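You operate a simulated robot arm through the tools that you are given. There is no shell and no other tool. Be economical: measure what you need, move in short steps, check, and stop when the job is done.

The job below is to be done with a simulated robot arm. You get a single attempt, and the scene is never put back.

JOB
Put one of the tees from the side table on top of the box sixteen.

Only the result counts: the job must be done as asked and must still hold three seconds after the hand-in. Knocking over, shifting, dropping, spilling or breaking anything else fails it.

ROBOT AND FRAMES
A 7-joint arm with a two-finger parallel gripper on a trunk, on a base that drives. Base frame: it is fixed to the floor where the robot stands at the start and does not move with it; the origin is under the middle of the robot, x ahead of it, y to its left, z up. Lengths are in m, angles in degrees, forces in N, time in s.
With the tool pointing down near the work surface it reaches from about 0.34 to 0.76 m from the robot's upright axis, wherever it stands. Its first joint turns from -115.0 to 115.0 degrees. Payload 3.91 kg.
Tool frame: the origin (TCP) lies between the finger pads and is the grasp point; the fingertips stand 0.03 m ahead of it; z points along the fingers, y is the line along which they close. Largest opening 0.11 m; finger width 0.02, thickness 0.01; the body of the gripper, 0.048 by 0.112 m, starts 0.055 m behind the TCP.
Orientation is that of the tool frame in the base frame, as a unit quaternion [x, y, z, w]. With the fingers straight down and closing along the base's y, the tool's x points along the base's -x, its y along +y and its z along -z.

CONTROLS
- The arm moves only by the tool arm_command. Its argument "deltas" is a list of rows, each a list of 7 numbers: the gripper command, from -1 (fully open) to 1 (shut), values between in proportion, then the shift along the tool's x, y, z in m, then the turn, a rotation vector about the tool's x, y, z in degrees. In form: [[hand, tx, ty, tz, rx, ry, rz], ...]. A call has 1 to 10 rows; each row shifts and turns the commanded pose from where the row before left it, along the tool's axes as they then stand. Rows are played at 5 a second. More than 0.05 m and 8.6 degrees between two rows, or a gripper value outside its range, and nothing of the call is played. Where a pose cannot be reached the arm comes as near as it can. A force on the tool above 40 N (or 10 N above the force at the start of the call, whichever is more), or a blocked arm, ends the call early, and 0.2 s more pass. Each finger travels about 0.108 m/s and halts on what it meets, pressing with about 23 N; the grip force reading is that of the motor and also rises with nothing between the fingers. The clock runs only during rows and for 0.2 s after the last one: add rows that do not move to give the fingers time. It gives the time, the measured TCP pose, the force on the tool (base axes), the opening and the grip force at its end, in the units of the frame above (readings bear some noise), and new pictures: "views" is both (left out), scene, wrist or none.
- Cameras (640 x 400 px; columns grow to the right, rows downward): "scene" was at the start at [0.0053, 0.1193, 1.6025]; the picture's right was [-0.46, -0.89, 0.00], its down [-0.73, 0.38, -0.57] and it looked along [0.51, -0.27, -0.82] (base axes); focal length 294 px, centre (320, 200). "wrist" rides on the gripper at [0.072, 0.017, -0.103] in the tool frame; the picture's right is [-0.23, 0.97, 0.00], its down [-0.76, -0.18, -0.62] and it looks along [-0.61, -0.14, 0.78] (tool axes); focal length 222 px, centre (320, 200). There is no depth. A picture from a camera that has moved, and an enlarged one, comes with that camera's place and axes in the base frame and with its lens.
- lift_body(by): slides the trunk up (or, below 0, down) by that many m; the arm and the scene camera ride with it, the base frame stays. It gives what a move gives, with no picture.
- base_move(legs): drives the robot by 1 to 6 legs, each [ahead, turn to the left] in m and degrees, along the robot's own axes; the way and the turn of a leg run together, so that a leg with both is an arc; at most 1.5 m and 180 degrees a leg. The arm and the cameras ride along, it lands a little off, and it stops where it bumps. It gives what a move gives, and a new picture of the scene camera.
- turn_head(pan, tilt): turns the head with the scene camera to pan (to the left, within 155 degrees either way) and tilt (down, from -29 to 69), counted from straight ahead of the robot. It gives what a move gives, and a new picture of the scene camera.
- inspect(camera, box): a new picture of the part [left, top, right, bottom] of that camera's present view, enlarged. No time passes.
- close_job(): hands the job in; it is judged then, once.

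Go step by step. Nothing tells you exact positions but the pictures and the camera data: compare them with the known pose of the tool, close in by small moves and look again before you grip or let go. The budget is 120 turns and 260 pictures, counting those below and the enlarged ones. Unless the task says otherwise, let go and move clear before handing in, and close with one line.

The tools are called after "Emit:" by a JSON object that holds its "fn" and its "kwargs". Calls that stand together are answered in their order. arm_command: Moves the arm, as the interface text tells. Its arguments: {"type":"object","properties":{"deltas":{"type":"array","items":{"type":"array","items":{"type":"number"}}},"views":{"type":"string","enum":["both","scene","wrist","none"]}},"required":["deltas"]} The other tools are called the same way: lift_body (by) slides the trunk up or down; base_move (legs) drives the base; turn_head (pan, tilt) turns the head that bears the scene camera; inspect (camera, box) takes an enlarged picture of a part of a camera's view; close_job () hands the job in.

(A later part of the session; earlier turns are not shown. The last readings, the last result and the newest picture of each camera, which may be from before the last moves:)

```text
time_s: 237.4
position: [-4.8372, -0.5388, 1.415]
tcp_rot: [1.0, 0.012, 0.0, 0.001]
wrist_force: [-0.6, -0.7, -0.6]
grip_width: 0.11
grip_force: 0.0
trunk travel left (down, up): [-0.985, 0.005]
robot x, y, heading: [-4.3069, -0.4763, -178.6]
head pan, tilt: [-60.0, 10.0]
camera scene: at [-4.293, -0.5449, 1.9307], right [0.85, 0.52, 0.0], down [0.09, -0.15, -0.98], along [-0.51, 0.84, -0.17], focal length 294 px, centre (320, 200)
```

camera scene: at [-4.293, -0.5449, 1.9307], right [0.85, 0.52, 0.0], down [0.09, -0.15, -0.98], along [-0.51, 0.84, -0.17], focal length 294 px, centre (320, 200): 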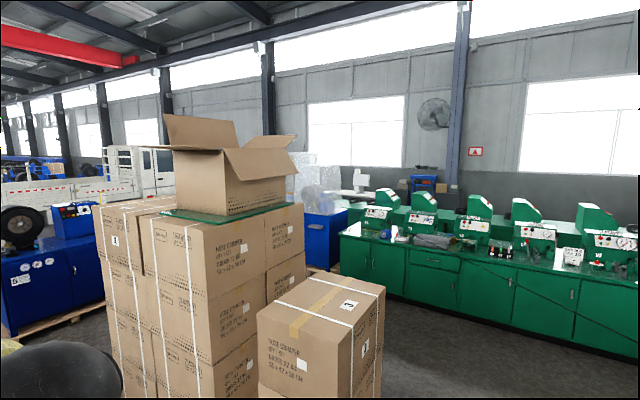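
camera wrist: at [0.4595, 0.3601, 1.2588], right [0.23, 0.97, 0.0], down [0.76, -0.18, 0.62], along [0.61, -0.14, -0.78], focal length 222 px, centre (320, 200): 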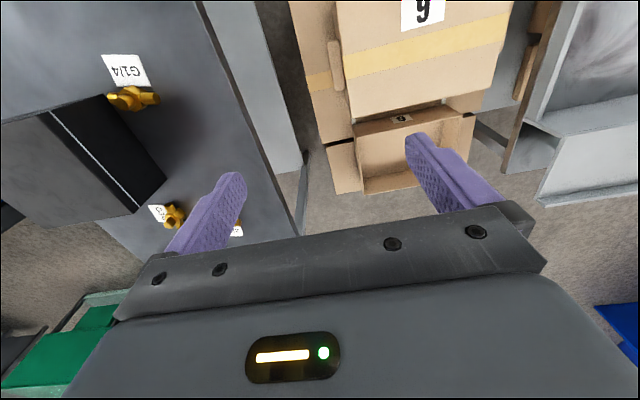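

I zoom on the stack's left-side labels and the surroundings of machine 4/5.

Emit:
{"fn": "inspect", "kwargs": {"camera": "scene", "box": [90, 190, 210, 300]}}

Emit:
{"fn": "turn_head", "kwargs": {"pan": 0, "tilt": 12}}

Emit:
{"fn": "inspect", "kwargs": {"camera": "scene", "box": [360, 170, 560, 290]}}

Emit:
{"fn": "inspect", "kwargs": {"camera": "scene", "box": [170, 150, 340, 260]}}

```text
3.64 times, centred on (150, 245) of scene
camera zoom: at [-4.293, -0.5449, 1.9307], right [0.85, 0.52, 0.0], down [0.09, -0.15, -0.98], along [-0.51, 0.84, -0.17], focal length 1070 px, centre (938, 36)
```

zoom: 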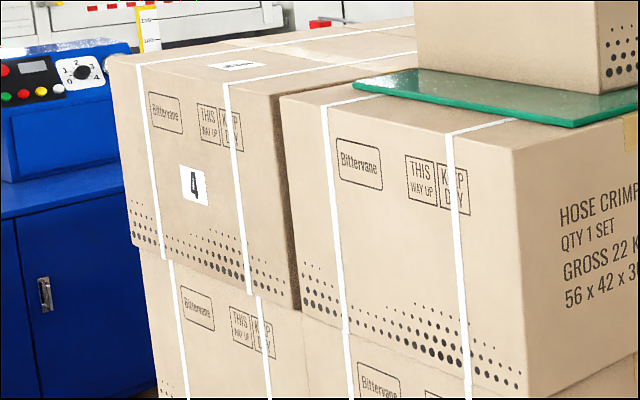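

```text
time_s: 238.7
position: [-4.836, -0.5387, 1.4151]
tcp_rot: [1.0, 0.012, 0.0, -0.001]
wrist_force: [1.8, -0.5, -0.6]
grip_width: 0.1097
grip_force: 0.1
trunk travel left (down, up): [-0.985, 0.005]
robot x, y, heading: [-4.3111, -0.4737, -178.7]
head pan, tilt: [0.0, 12.0]
camera scene: at [-4.3377, -0.6264, 1.9275], right [-0.02, 1.0, 0.0], down [0.21, 0.0, -0.98], along [-0.98, -0.02, -0.21], focal length 294 px, centre (320, 200)
```

scene: 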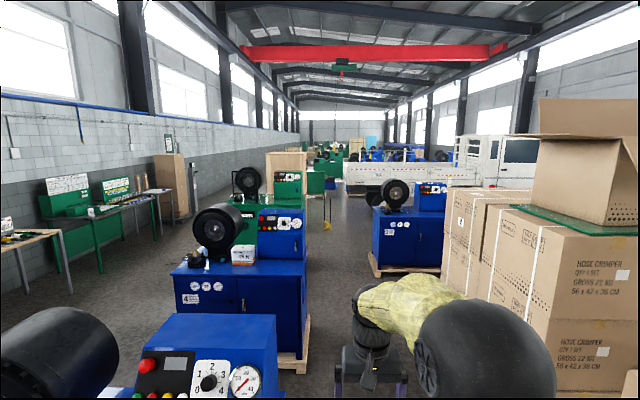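

```text
3.20 times, centred on (460, 230) of scene
camera zoom: at [-4.3377, -0.6264, 1.9275], right [-0.02, 1.0, 0.0], down [0.21, 0.0, -0.98], along [-0.98, -0.02, -0.21], focal length 941 px, centre (-128, 104)
```

zoom: 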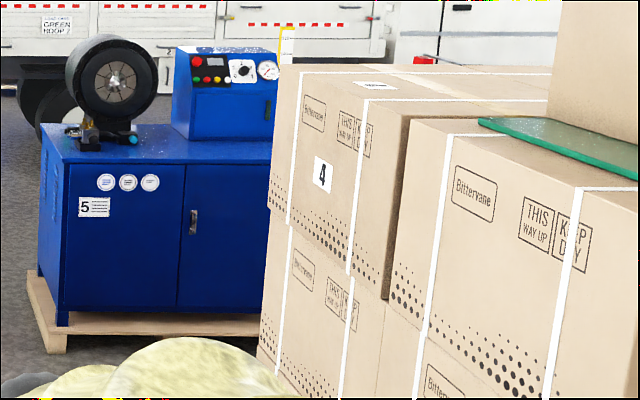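

```text
3.64 times, centred on (255, 205) of scene
camera zoom: at [-4.3377, -0.6264, 1.9275], right [-0.02, 1.0, 0.0], down [0.21, 0.0, -0.98], along [-0.98, -0.02, -0.21], focal length 1070 px, centre (556, 182)
```

zoom: 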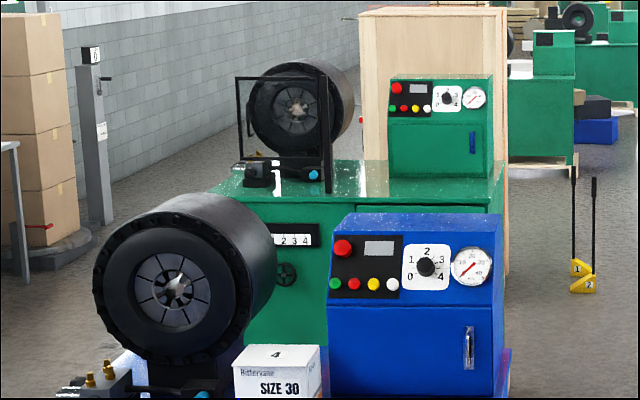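

Carton 4 is here; still no 16. I go on past the stack to see the table by the truck.

Emit:
{"fn": "base_move", "kwargs": {"legs": [[1.5, 0], [0.3, 0]]}}

Emit:
{"fn": "turn_head", "kwargs": {"pan": -50, "tilt": 15}}

Emit:
{"fn": "turn_head", "kwargs": {"pan": 60, "tilt": 15}}

```text
time_s: 247.8
position: [-6.6433, -0.5636, 1.4142]
tcp_rot: [1.0, 0.005, 0.0, 0.0]
wrist_force: [0.8, -0.2, -0.1]
grip_width: 0.1098
grip_force: 0.0
trunk travel left (down, up): [-0.985, 0.005]
robot x, y, heading: [-6.1143, -0.502, -179.4]
head pan, tilt: [0.0, 12.0]
camera scene: at [-6.1462, -0.6582, 1.9275], right [-0.01, 1.0, 0.0], down [0.21, 0.0, -0.98], along [-0.98, -0.01, -0.21], focal length 294 px, centre (320, 200)
```

scene: 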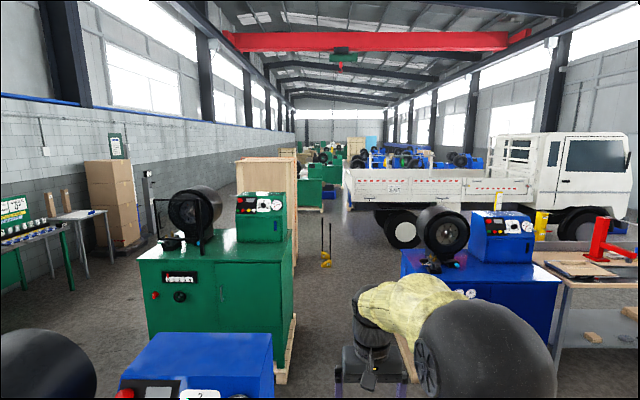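

```text
time_s: 249.0
position: [-6.6431, -0.5634, 1.4148]
tcp_rot: [1.0, 0.005, 0.001, 0.001]
wrist_force: [-0.6, 0.4, -1.0]
grip_width: 0.1099
grip_force: 0.0
trunk travel left (down, up): [-0.985, 0.005]
robot x, y, heading: [-6.114, -0.5037, -179.3]
head pan, tilt: [-50.0, 15.0]
camera scene: at [-6.1127, -0.5864, 1.9226], right [0.76, 0.65, 0.0], down [0.17, -0.2, -0.97], along [-0.63, 0.73, -0.26], focal length 294 px, centre (320, 200)
```

scene: 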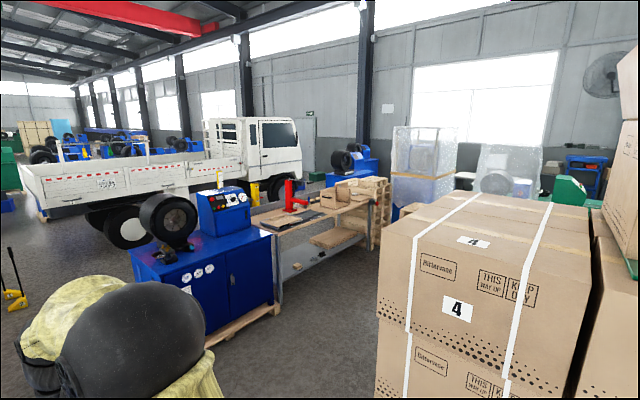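

```text
time_s: 250.9
position: [-6.6429, -0.5629, 1.414]
tcp_rot: [1.0, 0.006, 0.001, 0.0]
wrist_force: [0.2, 0.0, 1.0]
grip_width: 0.1102
grip_force: 0.1
trunk travel left (down, up): [-0.985, 0.005]
robot x, y, heading: [-6.1168, -0.5057, -179.5]
head pan, tilt: [60.0, 15.0]
camera scene: at [-6.0977, -0.7385, 1.9226], right [-0.87, 0.49, 0.0], down [0.13, 0.23, -0.97], along [-0.47, -0.84, -0.26], focal length 294 px, centre (320, 200)
```

scene: 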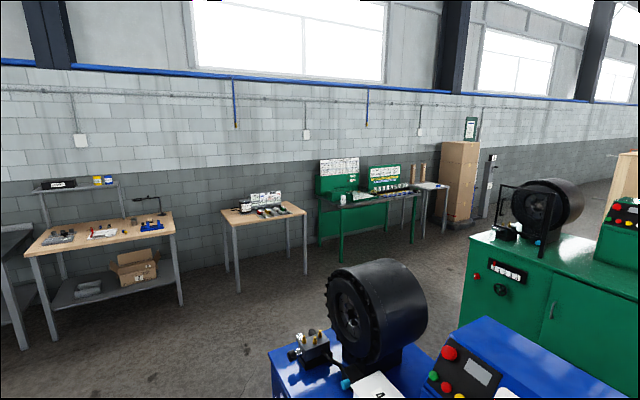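

I zoom on the truck-side table, the far hall, and the carton under the wall table.

Emit:
{"fn": "inspect", "kwargs": {"camera": "scene", "box": [20, 170, 180, 310]}}

Emit:
{"fn": "turn_head", "kwargs": {"pan": -45, "tilt": 10}}

Emit:
{"fn": "inspect", "kwargs": {"camera": "scene", "box": [220, 110, 420, 250]}}

Emit:
{"fn": "turn_head", "kwargs": {"pan": 0, "tilt": 5}}

Emit:
{"fn": "inspect", "kwargs": {"camera": "scene", "box": [240, 130, 420, 220]}}

```text
2.86 times, centred on (100, 240) of scene
camera zoom: at [-6.0977, -0.7385, 1.9226], right [-0.87, 0.49, 0.0], down [0.13, 0.23, -0.97], along [-0.47, -0.84, -0.26], focal length 840 px, centre (949, 86)
```

zoom: 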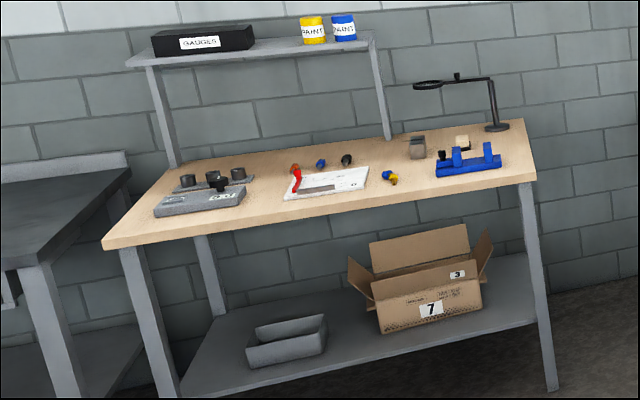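

```text
time_s: 252.7
position: [-6.6436, -0.5643, 1.4147]
tcp_rot: [1.0, 0.006, 0.0, 0.0]
wrist_force: [-0.2, 0.1, -0.7]
grip_width: 0.1102
grip_force: 0.1
trunk travel left (down, up): [-0.985, 0.005]
robot x, y, heading: [-6.1173, -0.5054, -179.4]
head pan, tilt: [-45.0, 10.0]
camera scene: at [-6.1184, -0.5922, 1.9307], right [0.7, 0.72, 0.0], down [0.12, -0.12, -0.98], along [-0.7, 0.69, -0.17], focal length 294 px, centre (320, 200)
```

scene: 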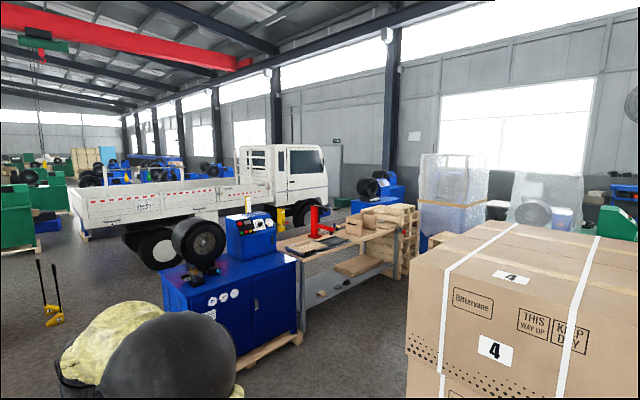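

```text
2.86 times, centred on (320, 180) of scene
camera zoom: at [-6.1184, -0.5922, 1.9307], right [0.7, 0.72, 0.0], down [0.12, -0.12, -0.98], along [-0.7, 0.69, -0.17], focal length 840 px, centre (320, 257)
```

zoom: 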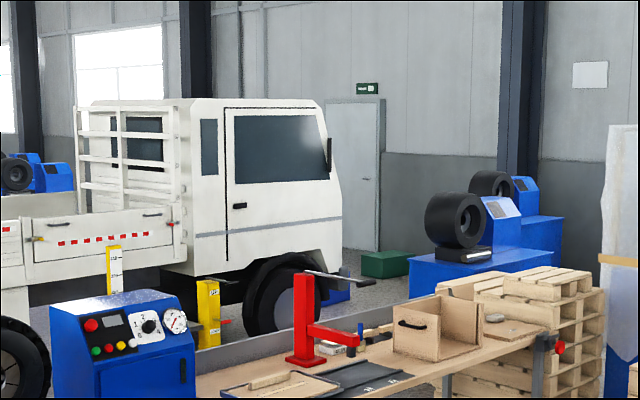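

```text
time_s: 253.8
position: [-6.6427, -0.5641, 1.4145]
tcp_rot: [1.0, 0.005, 0.0, -0.001]
wrist_force: [0.4, -0.5, 0.0]
grip_width: 0.1101
grip_force: 0.1
trunk travel left (down, up): [-0.985, 0.005]
robot x, y, heading: [-6.1133, -0.5064, -179.2]
head pan, tilt: [0.0, 5.0]
camera scene: at [-6.1437, -0.6581, 1.9388], right [-0.01, 1.0, 0.0], down [0.09, 0.0, -1.0], along [-1.0, -0.01, -0.09], focal length 294 px, centre (320, 200)
```

scene: 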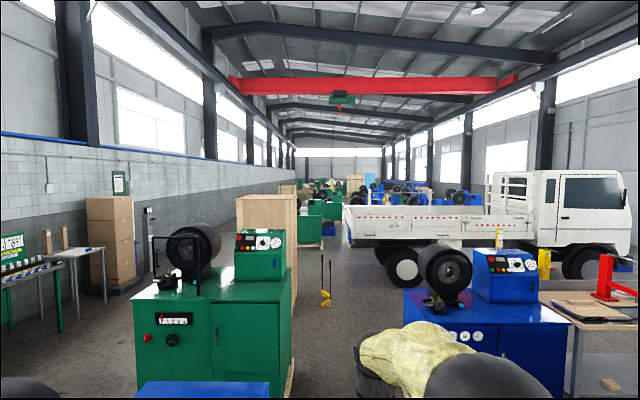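

```text
3.56 times, centred on (330, 175) of scene
camera zoom: at [-6.1437, -0.6581, 1.9388], right [-0.01, 1.0, 0.0], down [0.09, 0.0, -1.0], along [-1.0, -0.01, -0.09], focal length 1046 px, centre (284, 289)
```

zoom: 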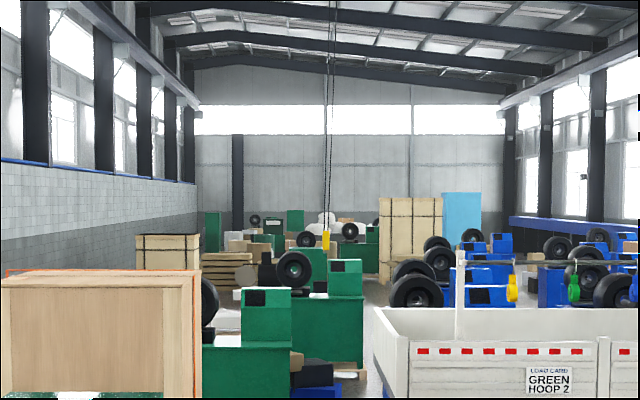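

Found no 16 down here, but I recall that the carton at the far end of the conveyor bench has two top flaps with one digit each — "1" and what looked like "6"/"8" — which may read 16. I reverse back to the start area to check.

Emit:
{"fn": "base_move", "kwargs": {"legs": [[-1.5, 0], [-1.5, 0], [-1.5, 0], [-1.1, 0]]}}

Emit:
{"fn": "base_move", "kwargs": {"legs": [[0, 90], [0, 90]]}}

Emit:
{"fn": "turn_head", "kwargs": {"pan": 75, "tilt": 20}}

```text
time_s: 280.1
position: [-1.1461, -0.7256, 1.4144]
tcp_rot: [1.0, -0.028, 0.001, 0.0]
wrist_force: [-0.5, -0.5, 0.9]
grip_width: 0.1102
grip_force: 0.0
trunk travel left (down, up): [-0.985, 0.005]
robot x, y, heading: [-0.6155, -0.704, 176.8]
head pan, tilt: [0.0, 5.0]
camera scene: at [-0.6547, -0.8534, 1.9388], right [0.06, 1.0, 0.0], down [0.09, 0.0, -1.0], along [-0.99, 0.06, -0.09], focal length 294 px, centre (320, 200)
```

scene: 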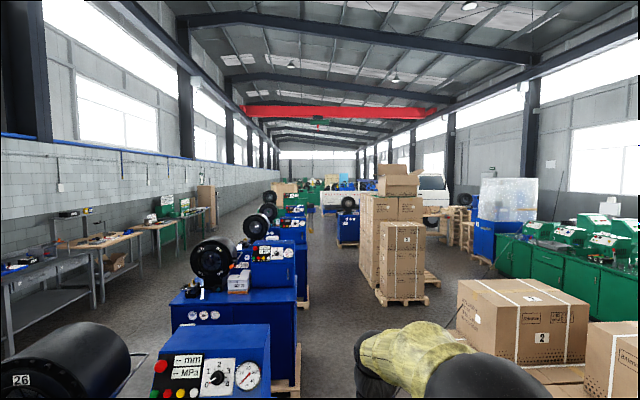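

```text
time_s: 288.1
position: [-0.0839, -0.6786, 1.4153]
tcp_rot: [0.029, 1.0, 0.0, 0.0]
wrist_force: [0.0, 1.1, 0.3]
grip_width: 0.1101
grip_force: 0.0
trunk travel left (down, up): [-0.985, 0.005]
robot x, y, heading: [-0.6133, -0.7014, -3.2]
head pan, tilt: [0.0, 5.0]
camera scene: at [-0.5735, -0.5527, 1.9388], right [-0.06, -1.0, 0.0], down [-0.09, 0.0, -1.0], along [0.99, -0.06, -0.09], focal length 294 px, centre (320, 200)
```

scene: 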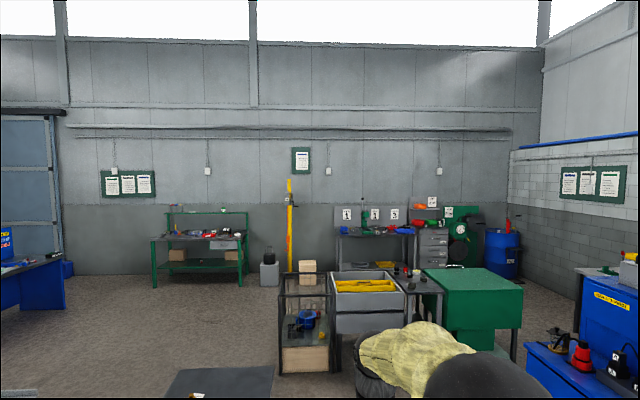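

```text
time_s: 289.6
position: [-0.0836, -0.6787, 1.4149]
tcp_rot: [0.029, 1.0, 0.001, 0.0]
wrist_force: [-0.9, 0.5, -0.6]
grip_width: 0.1098
grip_force: 0.0
trunk travel left (down, up): [-0.985, 0.005]
robot x, y, heading: [-0.6173, -0.702, -3.3]
head pan, tilt: [75.0, 20.0]
camera scene: at [-0.636, -0.4592, 1.9145], right [0.95, -0.31, 0.0], down [-0.11, -0.32, -0.94], along [0.29, 0.89, -0.34], focal length 294 px, centre (320, 200)
```

scene: 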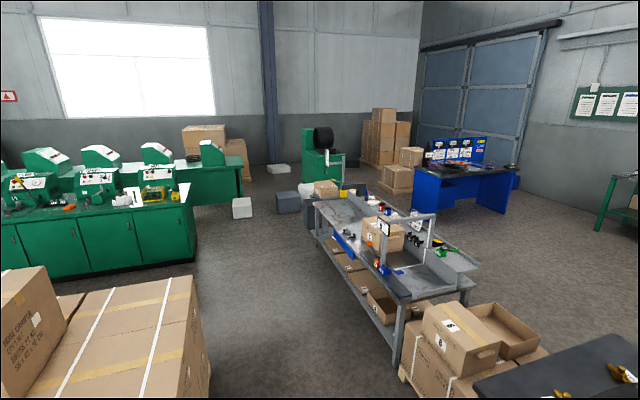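

Emit:
{"fn": "inspect", "kwargs": {"camera": "scene", "box": [300, 165, 360, 205]}}

```text
10.00 times, centred on (330, 185) of scene
camera zoom: at [-0.636, -0.4592, 1.9145], right [0.95, -0.31, 0.0], down [-0.11, -0.32, -0.94], along [0.29, 0.89, -0.34], focal length 2942 px, centre (220, 350)
```

zoom: 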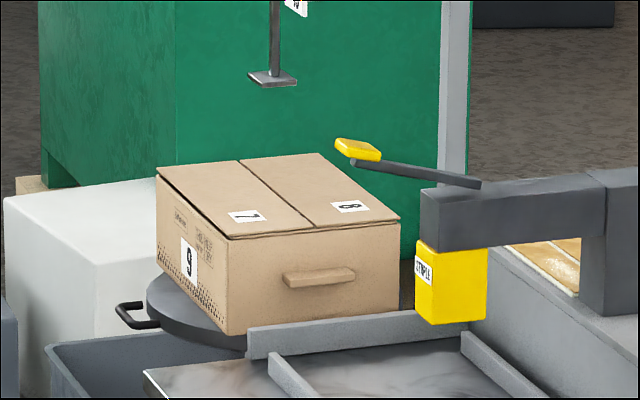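

The carton on the turntable shows a side label 9 and two flap labels I can't fully read. I drive nearer to check it and its surroundings.

Emit:
{"fn": "base_move", "kwargs": {"legs": [[0.25, 0], [0, 93], [1.5, 0], [1.5, 0]]}}

Emit:
{"fn": "turn_head", "kwargs": {"pan": -35, "tilt": 35}}

```text
time_s: 309.2
position: [-0.3809, 2.7632, 1.4144]
tcp_rot: [-0.7, 0.714, -0.001, 0.0]
wrist_force: [0.5, 0.2, 0.5]
grip_width: 0.11
grip_force: 0.1
trunk travel left (down, up): [-0.985, 0.005]
robot x, y, heading: [-0.336, 2.2301, 89.1]
head pan, tilt: [75.0, 20.0]
camera scene: at [-0.5791, 2.2013, 1.9145], right [0.28, 0.96, 0.0], down [0.33, -0.1, -0.94], along [-0.9, 0.26, -0.34], focal length 294 px, centre (320, 200)
```

scene: 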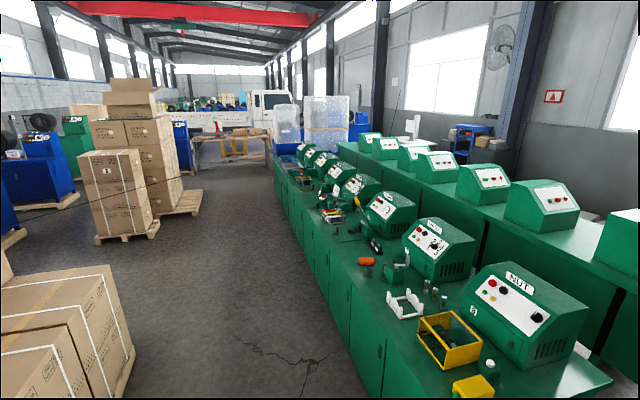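

```text
time_s: 311.1
position: [-0.3795, 2.7605, 1.4148]
tcp_rot: [-0.7, 0.714, 0.0, 0.0]
wrist_force: [-0.1, 0.9, -0.3]
grip_width: 0.11
grip_force: 0.1
trunk travel left (down, up): [-0.985, 0.005]
robot x, y, heading: [-0.3349, 2.2278, 88.8]
head pan, tilt: [-35.0, 35.0]
camera scene: at [-0.4378, 2.2463, 1.8906], right [0.81, -0.59, 0.0], down [-0.34, -0.46, -0.82], along [0.48, 0.66, -0.57], focal length 294 px, centre (320, 200)
```

scene: 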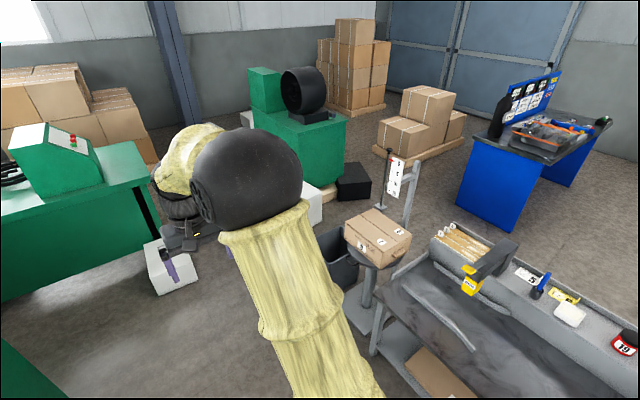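

Closer now; I zoom on the carton and the bench items.

Emit:
{"fn": "inspect", "kwargs": {"camera": "scene", "box": [340, 200, 420, 270]}}

Emit:
{"fn": "inspect", "kwargs": {"camera": "scene", "box": [420, 210, 640, 360]}}

Emit:
{"fn": "inspect", "kwargs": {"camera": "scene", "box": [370, 140, 430, 220]}}

Emit:
{"fn": "inspect", "kwargs": {"camera": "scene", "box": [480, 60, 620, 170]}}

```text
5.71 times, centred on (380, 235) of scene
camera zoom: at [-0.4378, 2.2463, 1.8906], right [0.81, -0.59, 0.0], down [-0.34, -0.46, -0.82], along [0.48, 0.66, -0.57], focal length 1681 px, centre (-23, 0)
```

zoom: 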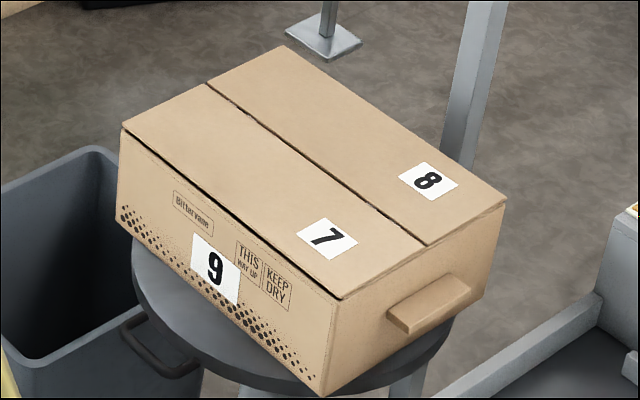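

```text
2.67 times, centred on (530, 285) of scene
camera zoom: at [-0.4378, 2.2463, 1.8906], right [0.81, -0.59, 0.0], down [-0.34, -0.46, -0.82], along [0.48, 0.66, -0.57], focal length 784 px, centre (-240, -27)
```

zoom: 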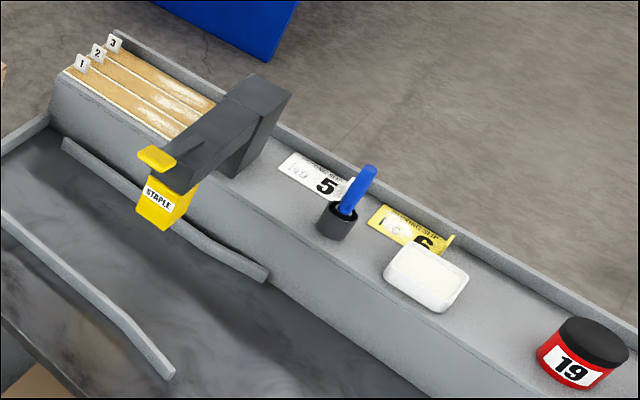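

```text
5.00 times, centred on (400, 180) of scene
camera zoom: at [-0.4378, 2.2463, 1.8906], right [0.81, -0.59, 0.0], down [-0.34, -0.46, -0.82], along [0.48, 0.66, -0.57], focal length 1471 px, centre (-80, 300)
```

zoom: 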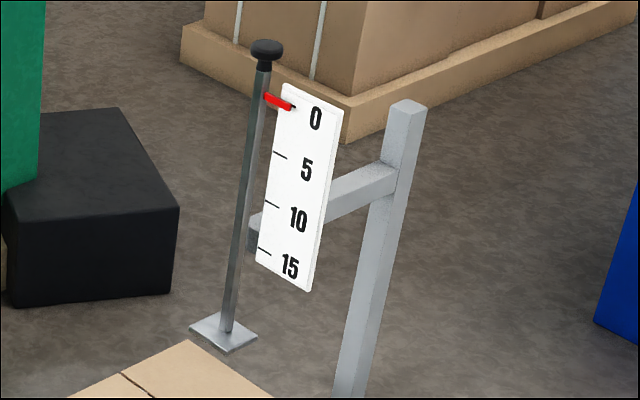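

```text
3.64 times, centred on (550, 115) of scene
camera zoom: at [-0.4378, 2.2463, 1.8906], right [0.81, -0.59, 0.0], down [-0.34, -0.46, -0.82], along [0.48, 0.66, -0.57], focal length 1070 px, centre (-516, 509)
```

zoom: 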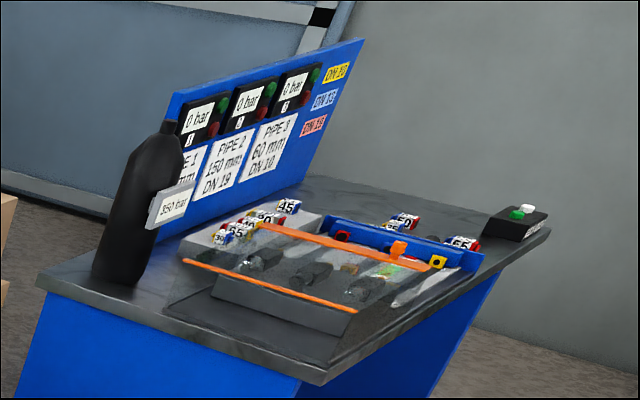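

Flaps read 7 and 8, side 9: not sixteen. I go back and examine the right-hand wall benches more closely.

Emit:
{"fn": "base_move", "kwargs": {"legs": [[-1.5, 0], [-1.5, 0], [0, -90], [-0.1, 0]]}}

Emit:
{"fn": "turn_head", "kwargs": {"pan": -95, "tilt": 15}}

Emit:
{"fn": "inspect", "kwargs": {"camera": "scene", "box": [360, 150, 600, 260]}}

Emit:
{"fn": "inspect", "kwargs": {"camera": "scene", "box": [100, 140, 340, 260]}}

```text
time_s: 330.0
position: [0.0081, -0.6986, 1.4152]
tcp_rot: [-0.002, 1.0, 0.0, 0.0]
wrist_force: [0.3, 0.0, 0.3]
grip_width: 0.1104
grip_force: 0.0
trunk travel left (down, up): [-0.985, 0.005]
robot x, y, heading: [-0.5203, -0.7546, 0.2]
head pan, tilt: [-35.0, 35.0]
camera scene: at [-0.507, -0.6518, 1.8906], right [-0.57, -0.82, 0.0], down [-0.47, 0.33, -0.82], along [0.67, -0.47, -0.57], focal length 294 px, centre (320, 200)
```

scene: 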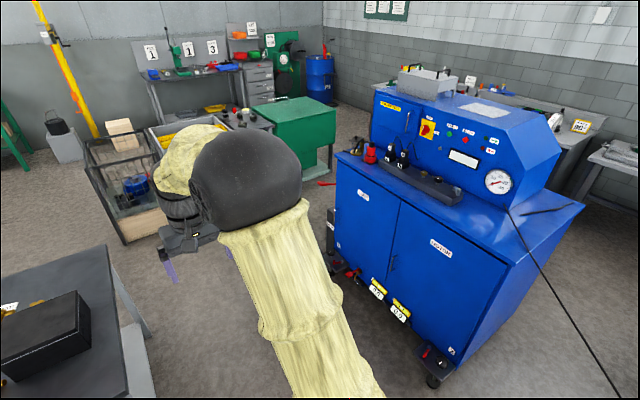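

```text
time_s: 331.3
position: [0.0101, -0.6996, 1.4152]
tcp_rot: [-0.002, 1.0, -0.001, 0.0]
wrist_force: [1.1, -0.1, 0.1]
grip_width: 0.1101
grip_force: 0.1
trunk travel left (down, up): [-0.985, 0.005]
robot x, y, heading: [-0.5181, -0.7559, 0.2]
head pan, tilt: [-95.0, 15.0]
camera scene: at [-0.5856, -0.6949, 1.9226], right [-1.0, 0.09, 0.0], down [0.02, 0.26, -0.97], along [-0.08, -0.96, -0.26], focal length 294 px, centre (320, 200)
```

scene: 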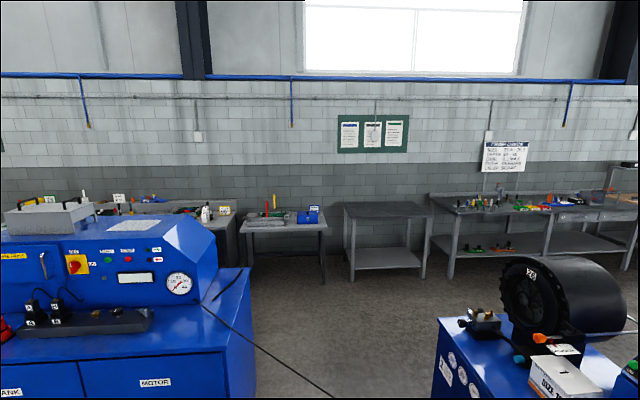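

```text
2.67 times, centred on (480, 205) of scene
camera zoom: at [-0.5856, -0.6949, 1.9226], right [-1.0, 0.09, 0.0], down [0.02, 0.26, -0.97], along [-0.08, -0.96, -0.26], focal length 784 px, centre (-107, 187)
```

zoom: 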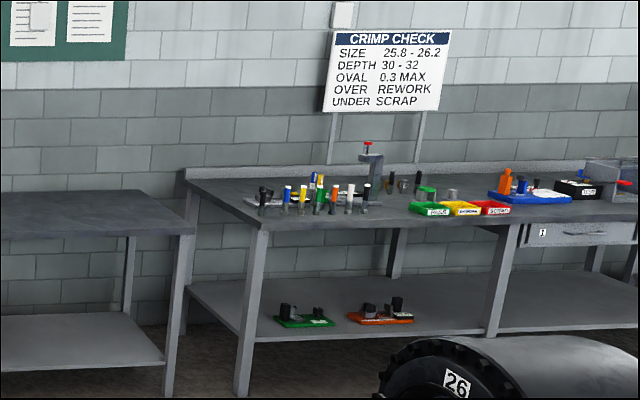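

```text
2.67 times, centred on (220, 200) of scene
camera zoom: at [-0.5856, -0.6949, 1.9226], right [-1.0, 0.09, 0.0], down [0.02, 0.26, -0.97], along [-0.08, -0.96, -0.26], focal length 784 px, centre (587, 200)
```

zoom: 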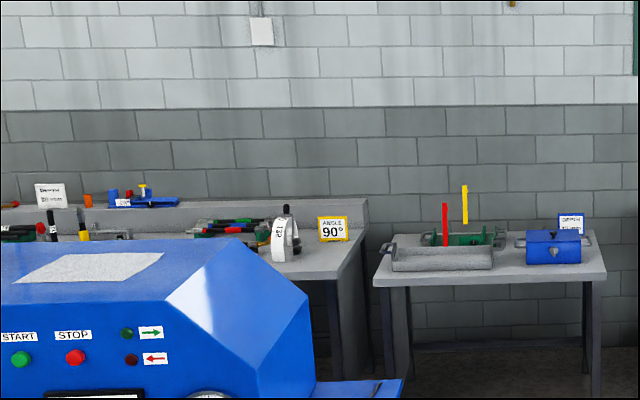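

Nothing there. I look at the front benches again from the raised camera.

Emit:
{"fn": "turn_head", "kwargs": {"pan": -10, "tilt": 15}}

Emit:
{"fn": "inspect", "kwargs": {"camera": "scene", "box": [100, 140, 240, 250]}}

Emit:
{"fn": "inspect", "kwargs": {"camera": "scene", "box": [270, 140, 450, 260]}}

```text
time_s: 332.9
position: [0.0111, -0.6991, 1.4148]
tcp_rot: [-0.002, 1.0, 0.0, 0.0]
wrist_force: [0.5, 0.0, 0.3]
grip_width: 0.1098
grip_force: 0.0
trunk travel left (down, up): [-0.985, 0.005]
robot x, y, heading: [-0.5195, -0.7522, 0.0]
head pan, tilt: [-10.0, 15.0]
camera scene: at [-0.4858, -0.618, 1.9226], right [-0.17, -0.98, 0.0], down [-0.26, 0.04, -0.97], along [0.95, -0.17, -0.26], focal length 294 px, centre (320, 200)
```

scene: 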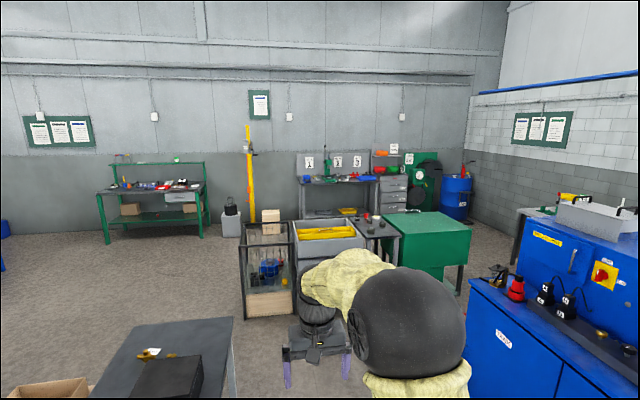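

```text
3.64 times, centred on (170, 195) of scene
camera zoom: at [-0.4858, -0.618, 1.9226], right [-0.17, -0.98, 0.0], down [-0.26, 0.04, -0.97], along [0.95, -0.17, -0.26], focal length 1070 px, centre (866, 218)
```

zoom: 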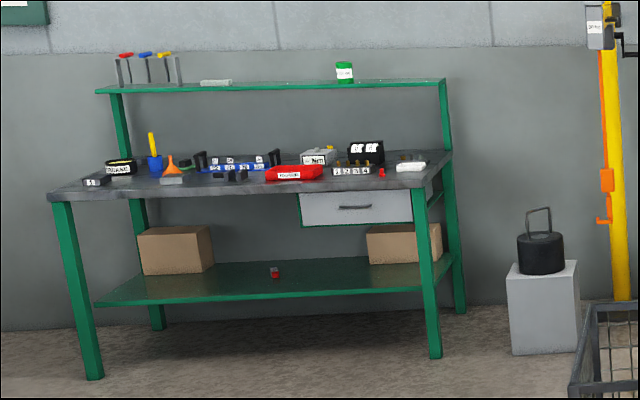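

```text
3.33 times, centred on (360, 200) of scene
camera zoom: at [-0.4858, -0.618, 1.9226], right [-0.17, -0.98, 0.0], down [-0.26, 0.04, -0.97], along [0.95, -0.17, -0.26], focal length 981 px, centre (187, 200)
```

zoom: 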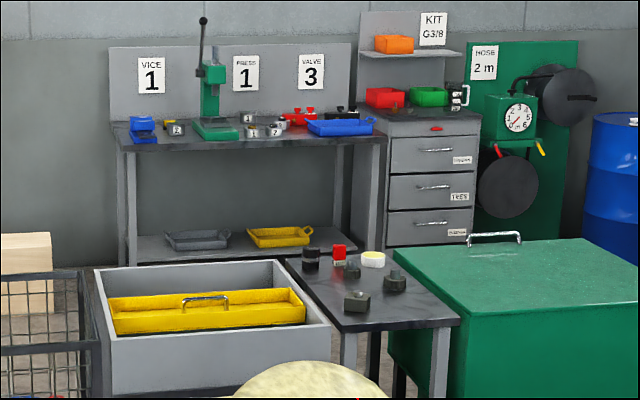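

Still none. I have not seen the hall beyond the truck nor the corner behind the green benches; I drive down the aisle again, farther this time.

Emit:
{"fn": "base_move", "kwargs": {"legs": [[0, 90], [0, 88], [0.5, -8], [1.5, 8], [1.5, 0], [1.5, 0]]}}

```text
time_s: 364.6
position: [-6.0515, -0.1333, 1.4146]
tcp_rot: [0.998, -0.063, 0.0, 0.0]
wrist_force: [-0.4, 0.1, 0.9]
grip_width: 0.11
grip_force: 0.1
trunk travel left (down, up): [-0.985, 0.005]
robot x, y, heading: [-5.5225, -0.1428, 172.7]
head pan, tilt: [-10.0, 15.0]
camera scene: at [-5.5684, -0.2764, 1.9226], right [0.3, 0.95, 0.0], down [0.25, -0.08, -0.97], along [-0.92, 0.29, -0.26], focal length 294 px, centre (320, 200)
```

scene: 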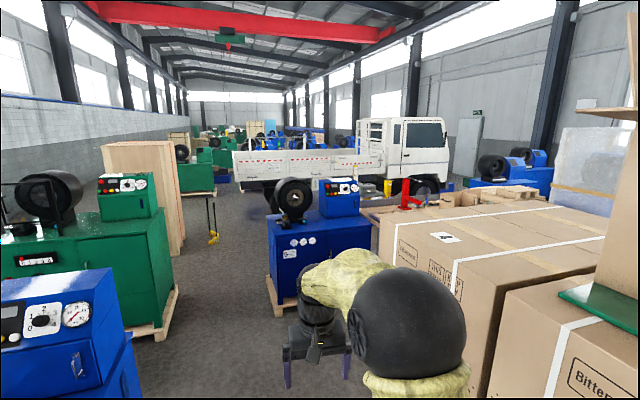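

I steer back to the aisle centre and pass between machine 5 and the green machine.

Emit:
{"fn": "base_move", "kwargs": {"legs": [[0, 16], [1.5, 0], [0.5, -9], [1.5, 0]]}}

Emit:
{"fn": "turn_head", "kwargs": {"pan": -70, "tilt": 15}}

Emit:
{"fn": "turn_head", "kwargs": {"pan": 40, "tilt": 15}}

```text
time_s: 382.5
position: [-9.5453, -0.3992, 1.4151]
tcp_rot: [1.0, -0.008, 0.0, 0.0]
wrist_force: [-0.2, 0.2, 0.2]
grip_width: 0.1099
grip_force: 0.1
trunk travel left (down, up): [-0.985, 0.005]
robot x, y, heading: [-9.0153, -0.352, 178.8]
head pan, tilt: [-10.0, 15.0]
camera scene: at [-9.0493, -0.49, 1.9226], right [0.19, 0.98, 0.0], down [0.25, -0.05, -0.97], along [-0.95, 0.19, -0.26], focal length 294 px, centre (320, 200)
```

scene: 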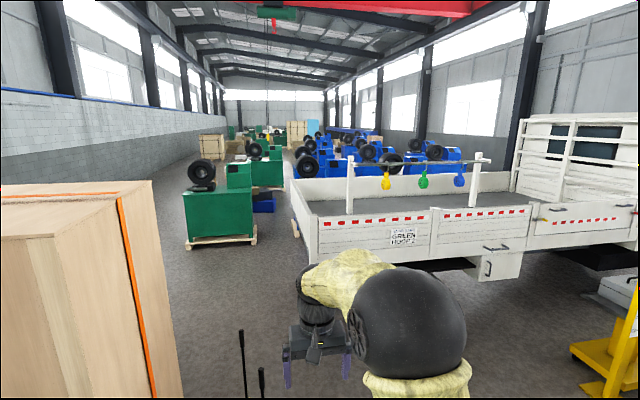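

```text
time_s: 383.8
position: [-9.5454, -0.3994, 1.4153]
tcp_rot: [1.0, -0.008, -0.001, -0.001]
wrist_force: [0.3, 0.3, 0.2]
grip_width: 0.1101
grip_force: 0.2
trunk travel left (down, up): [-0.985, 0.005]
robot x, y, heading: [-9.0145, -0.3542, 178.9]
head pan, tilt: [-70.0, 15.0]
camera scene: at [-8.9877, -0.4196, 1.9226], right [0.95, 0.33, 0.0], down [0.08, -0.24, -0.97], along [-0.31, 0.91, -0.26], focal length 294 px, centre (320, 200)
```

scene: 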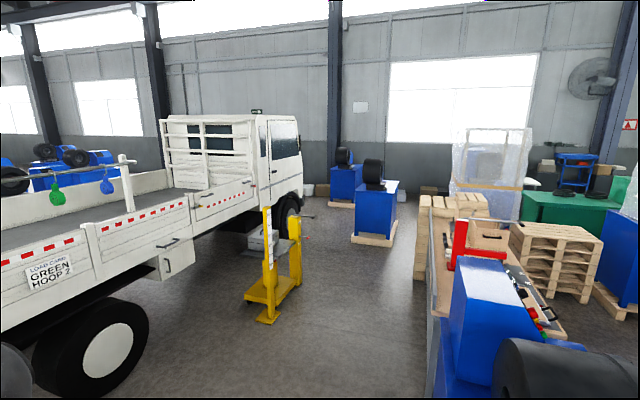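

```text
time_s: 385.7
position: [-9.544, -0.399, 1.415]
tcp_rot: [1.0, -0.009, -0.001, 0.0]
wrist_force: [0.3, -0.2, -0.7]
grip_width: 0.1102
grip_force: 0.1
trunk travel left (down, up): [-0.985, 0.005]
robot x, y, heading: [-9.0189, -0.3549, 178.9]
head pan, tilt: [40.0, 15.0]
camera scene: at [-9.03, -0.5666, 1.9226], right [-0.63, 0.78, 0.0], down [0.2, 0.16, -0.97], along [-0.75, -0.61, -0.26], focal length 294 px, centre (320, 200)
```

scene: 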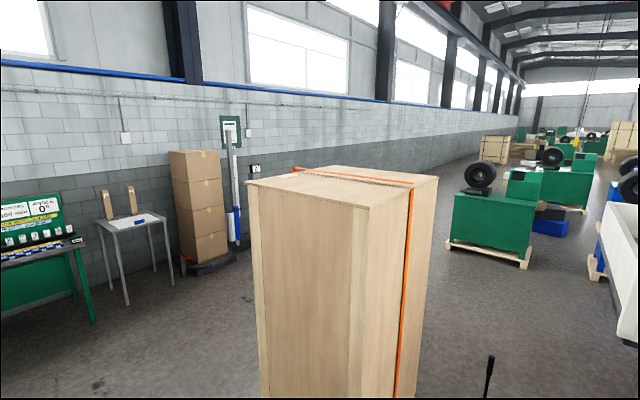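

I zoom on the few possible boxes here.

Emit:
{"fn": "inspect", "kwargs": {"camera": "scene", "box": [90, 110, 280, 290]}}

Emit:
{"fn": "turn_head", "kwargs": {"pan": -80, "tilt": 20}}

Emit:
{"fn": "inspect", "kwargs": {"camera": "scene", "box": [200, 120, 360, 290]}}

Emit:
{"fn": "inspect", "kwargs": {"camera": "scene", "box": [340, 100, 640, 300]}}

```text
2.22 times, centred on (185, 200) of scene
camera zoom: at [-9.03, -0.5666, 1.9226], right [-0.63, 0.78, 0.0], down [0.2, 0.16, -0.97], along [-0.75, -0.61, -0.26], focal length 654 px, centre (620, 200)
```

zoom: 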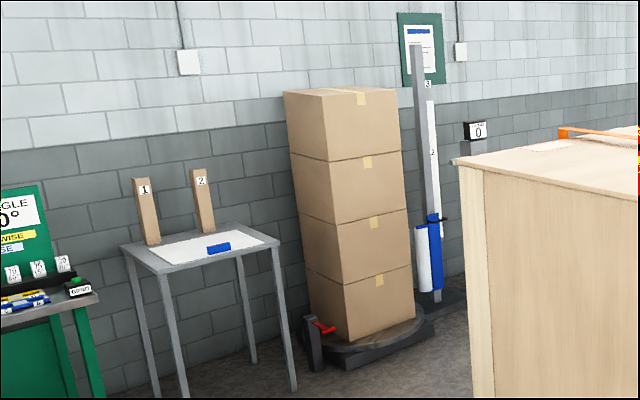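

```text
time_s: 387.7
position: [-9.5448, -0.3991, 1.4143]
tcp_rot: [1.0, -0.009, 0.0, 0.0]
wrist_force: [0.2, -0.5, -0.4]
grip_width: 0.1099
grip_force: 0.1
trunk travel left (down, up): [-0.985, 0.005]
robot x, y, heading: [-9.0168, -0.3535, 179.2]
head pan, tilt: [-80.0, 20.0]
camera scene: at [-8.9718, -0.416, 1.9145], right [0.99, 0.16, 0.0], down [0.05, -0.34, -0.94], along [-0.15, 0.93, -0.34], focal length 294 px, centre (320, 200)
```

scene: 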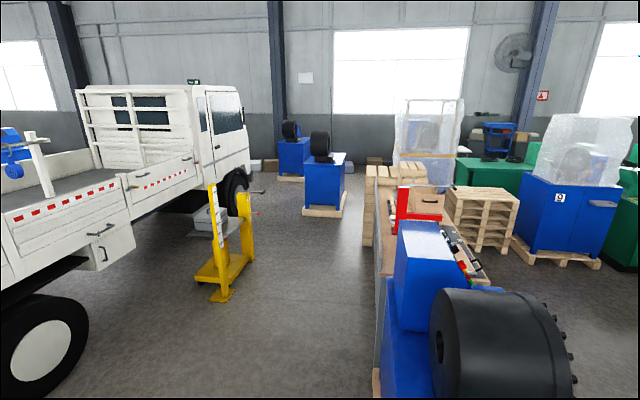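

```text
2.35 times, centred on (280, 205) of scene
camera zoom: at [-8.9718, -0.416, 1.9145], right [0.99, 0.16, 0.0], down [0.05, -0.34, -0.94], along [-0.15, 0.93, -0.34], focal length 692 px, centre (414, 188)
```

zoom: 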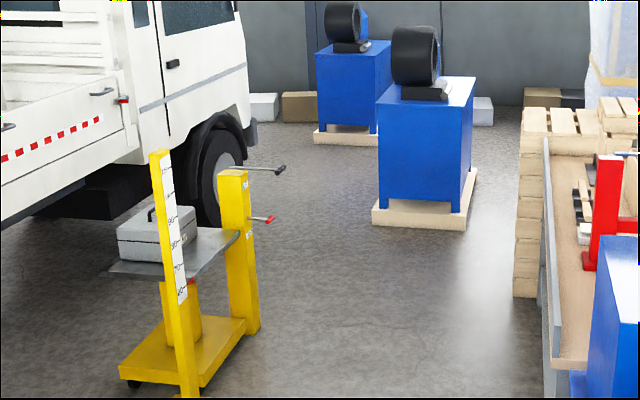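

```text
2.00 times, centred on (490, 200) of scene
camera zoom: at [-8.9718, -0.416, 1.9145], right [0.99, 0.16, 0.0], down [0.05, -0.34, -0.94], along [-0.15, 0.93, -0.34], focal length 588 px, centre (-20, 200)
```

zoom: 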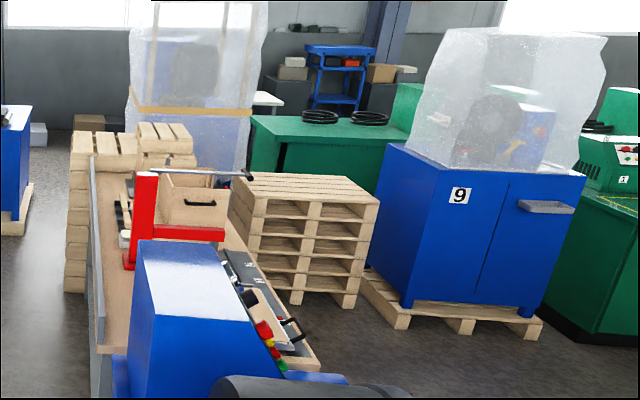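

No 16 here either. The east sides of the things in the start area are still unseen, so I reverse back in two stages and then go round the side table.

Emit:
{"fn": "base_move", "kwargs": {"legs": [[-1.5, 0], [-1.5, 0], [-1.5, 0]]}}

```text
time_s: 409.0
position: [-5.0803, -0.4233, 1.4151]
tcp_rot: [1.0, 0.002, 0.0, 0.0]
wrist_force: [0.3, 0.4, -0.3]
grip_width: 0.1101
grip_force: 0.1
trunk travel left (down, up): [-0.985, 0.005]
robot x, y, heading: [-4.5513, -0.3642, -179.8]
head pan, tilt: [-80.0, 20.0]
camera scene: at [-4.5064, -0.4272, 1.9145], right [0.98, 0.18, 0.0], down [0.06, -0.34, -0.94], along [-0.17, 0.92, -0.34], focal length 294 px, centre (320, 200)
```

scene: 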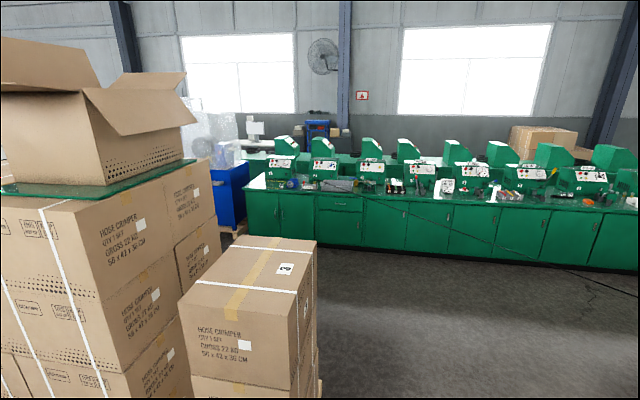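

Emit:
{"fn": "base_move", "kwargs": {"legs": [[-1.5, 0], [-1.5, 0], [-1.0, 0], [0, 90], [0, 60]]}}

```text
time_s: 435.0
position: [-0.0009, -0.4039, 1.4158]
tcp_rot: [0.219, 0.976, 0.0, 0.0]
wrist_force: [0.1, -0.6, 0.1]
grip_width: 0.1102
grip_force: 0.0
trunk travel left (down, up): [-0.985, 0.005]
robot x, y, heading: [-0.5046, -0.2249, -25.0]
head pan, tilt: [-80.0, 20.0]
camera scene: at [-0.5149, -0.1526, 1.9145], right [-0.96, 0.27, 0.0], down [0.09, 0.33, -0.94], along [-0.25, -0.91, -0.34], focal length 294 px, centre (320, 200)
```

scene: 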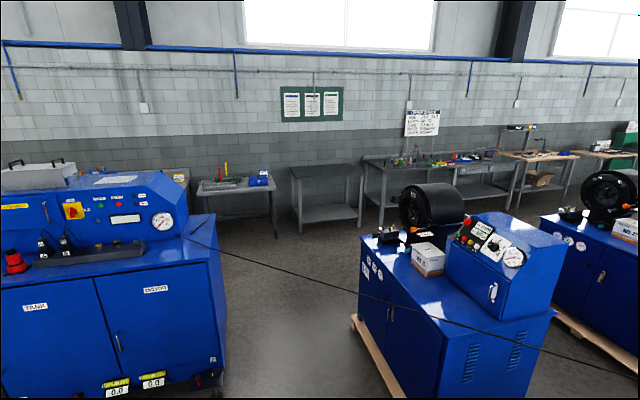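

Emit:
{"fn": "base_move", "kwargs": {"legs": [[0, -27], [0.98, 0], [0, 52], [1.45, 0], [0, 90]]}}

Emit:
{"fn": "turn_head", "kwargs": {"pan": 40, "tilt": 30}}

```text
time_s: 454.3
position: [1.4692, -0.4714, 1.4154]
tcp_rot: [-0.702, 0.712, 0.0, 0.0]
wrist_force: [-0.1, 0.5, -0.7]
grip_width: 0.1098
grip_force: 0.0
trunk travel left (down, up): [-0.985, 0.005]
robot x, y, heading: [1.5202, -0.9998, 89.3]
head pan, tilt: [-80.0, 20.0]
camera scene: at [1.4575, -1.0445, 1.9145], right [0.16, -0.99, 0.0], down [-0.34, -0.06, -0.94], along [0.93, 0.15, -0.34], focal length 294 px, centre (320, 200)
```

scene: 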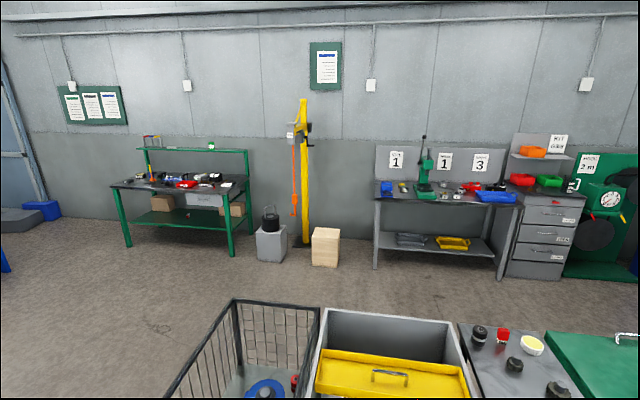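

```text
time_s: 456.3
position: [1.4699, -0.4714, 1.4142]
tcp_rot: [-0.702, 0.712, 0.0, 0.0]
wrist_force: [-0.3, -0.6, -0.5]
grip_width: 0.1103
grip_force: 0.0
trunk travel left (down, up): [-0.985, 0.005]
robot x, y, heading: [1.5158, -1.0033, 89.4]
head pan, tilt: [40.0, 30.0]
camera scene: at [1.3085, -0.9893, 1.8984], right [0.77, 0.63, 0.0], down [0.32, -0.39, -0.87], along [-0.55, 0.67, -0.5], focal length 294 px, centre (320, 200)
```

scene: 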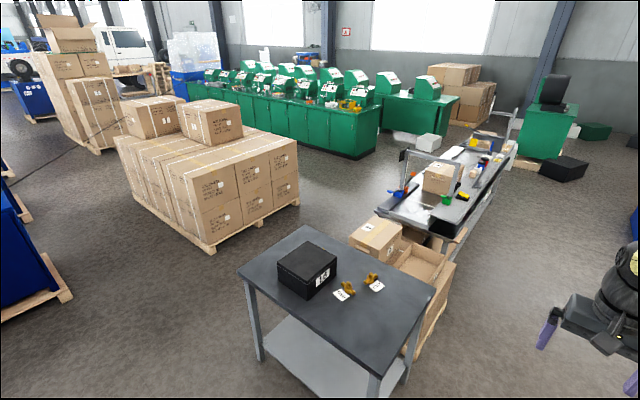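

The black box on the side table has a label on its far (+x) face. Zooming in.

Emit:
{"fn": "inspect", "kwargs": {"camera": "scene", "box": [265, 230, 395, 310]}}

```text
4.92 times, centred on (330, 270) of scene
camera zoom: at [1.3085, -0.9893, 1.8984], right [0.77, 0.63, 0.0], down [0.32, -0.39, -0.87], along [-0.55, 0.67, -0.5], focal length 1448 px, centre (271, -145)
```

zoom: 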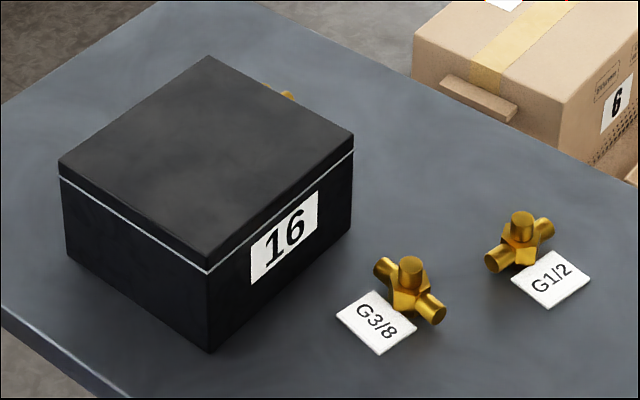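

Box 16 is the black box on the side table, label on its far side; its top is about x 0.46–0.67, y −0.29…−0.09, z 0.93. The tee G1/2 at about (0.82, 0.0) stands freely with its run roughly along y. I go to the table's south side, facing it.

Emit:
{"fn": "base_move", "kwargs": {"legs": [[0, 90], [0.8, 0], [0, -90]]}}

Emit:
{"fn": "turn_head", "kwargs": {"pan": 0, "tilt": 55}}

```text
time_s: 468.3
position: [0.6668, -0.4896, 1.4144]
tcp_rot: [0.709, -0.706, 0.0, 0.0]
wrist_force: [0.2, -0.8, -0.2]
grip_width: 0.1102
grip_force: 0.0
trunk travel left (down, up): [-0.985, 0.005]
robot x, y, heading: [0.7237, -1.0184, 90.3]
head pan, tilt: [40.0, 30.0]
camera scene: at [0.5146, -1.011, 1.8984], right [0.76, 0.65, 0.0], down [0.32, -0.38, -0.87], along [-0.56, 0.66, -0.5], focal length 294 px, centre (320, 200)
```

scene: 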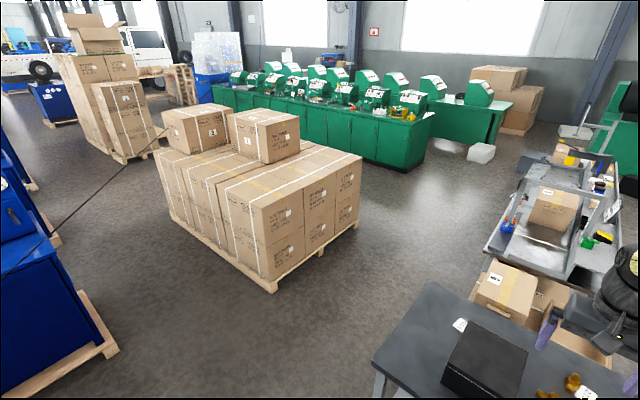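

```text
time_s: 469.4
position: [0.667, -0.4905, 1.4145]
tcp_rot: [0.709, -0.705, -0.001, 0.0]
wrist_force: [-0.3, -0.7, 0.4]
grip_width: 0.1101
grip_force: 0.0
trunk travel left (down, up): [-0.985, 0.005]
robot x, y, heading: [0.7254, -1.0187, 90.1]
head pan, tilt: [0.0, 55.0]
camera scene: at [0.5725, -1.0079, 1.8624], right [1.0, 0.01, 0.0], down [0.0, -0.82, -0.57], along [0.0, 0.57, -0.82], focal length 294 px, centre (320, 200)
```

scene: 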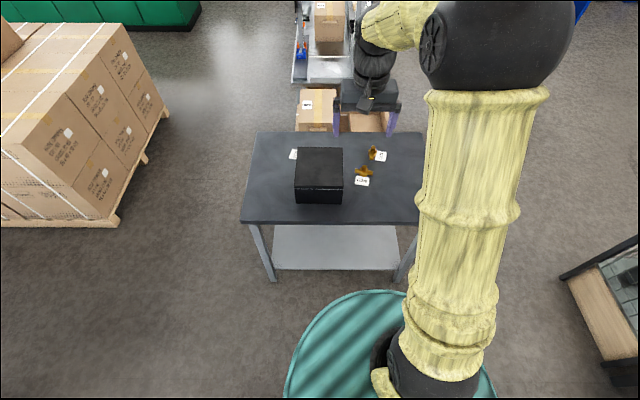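

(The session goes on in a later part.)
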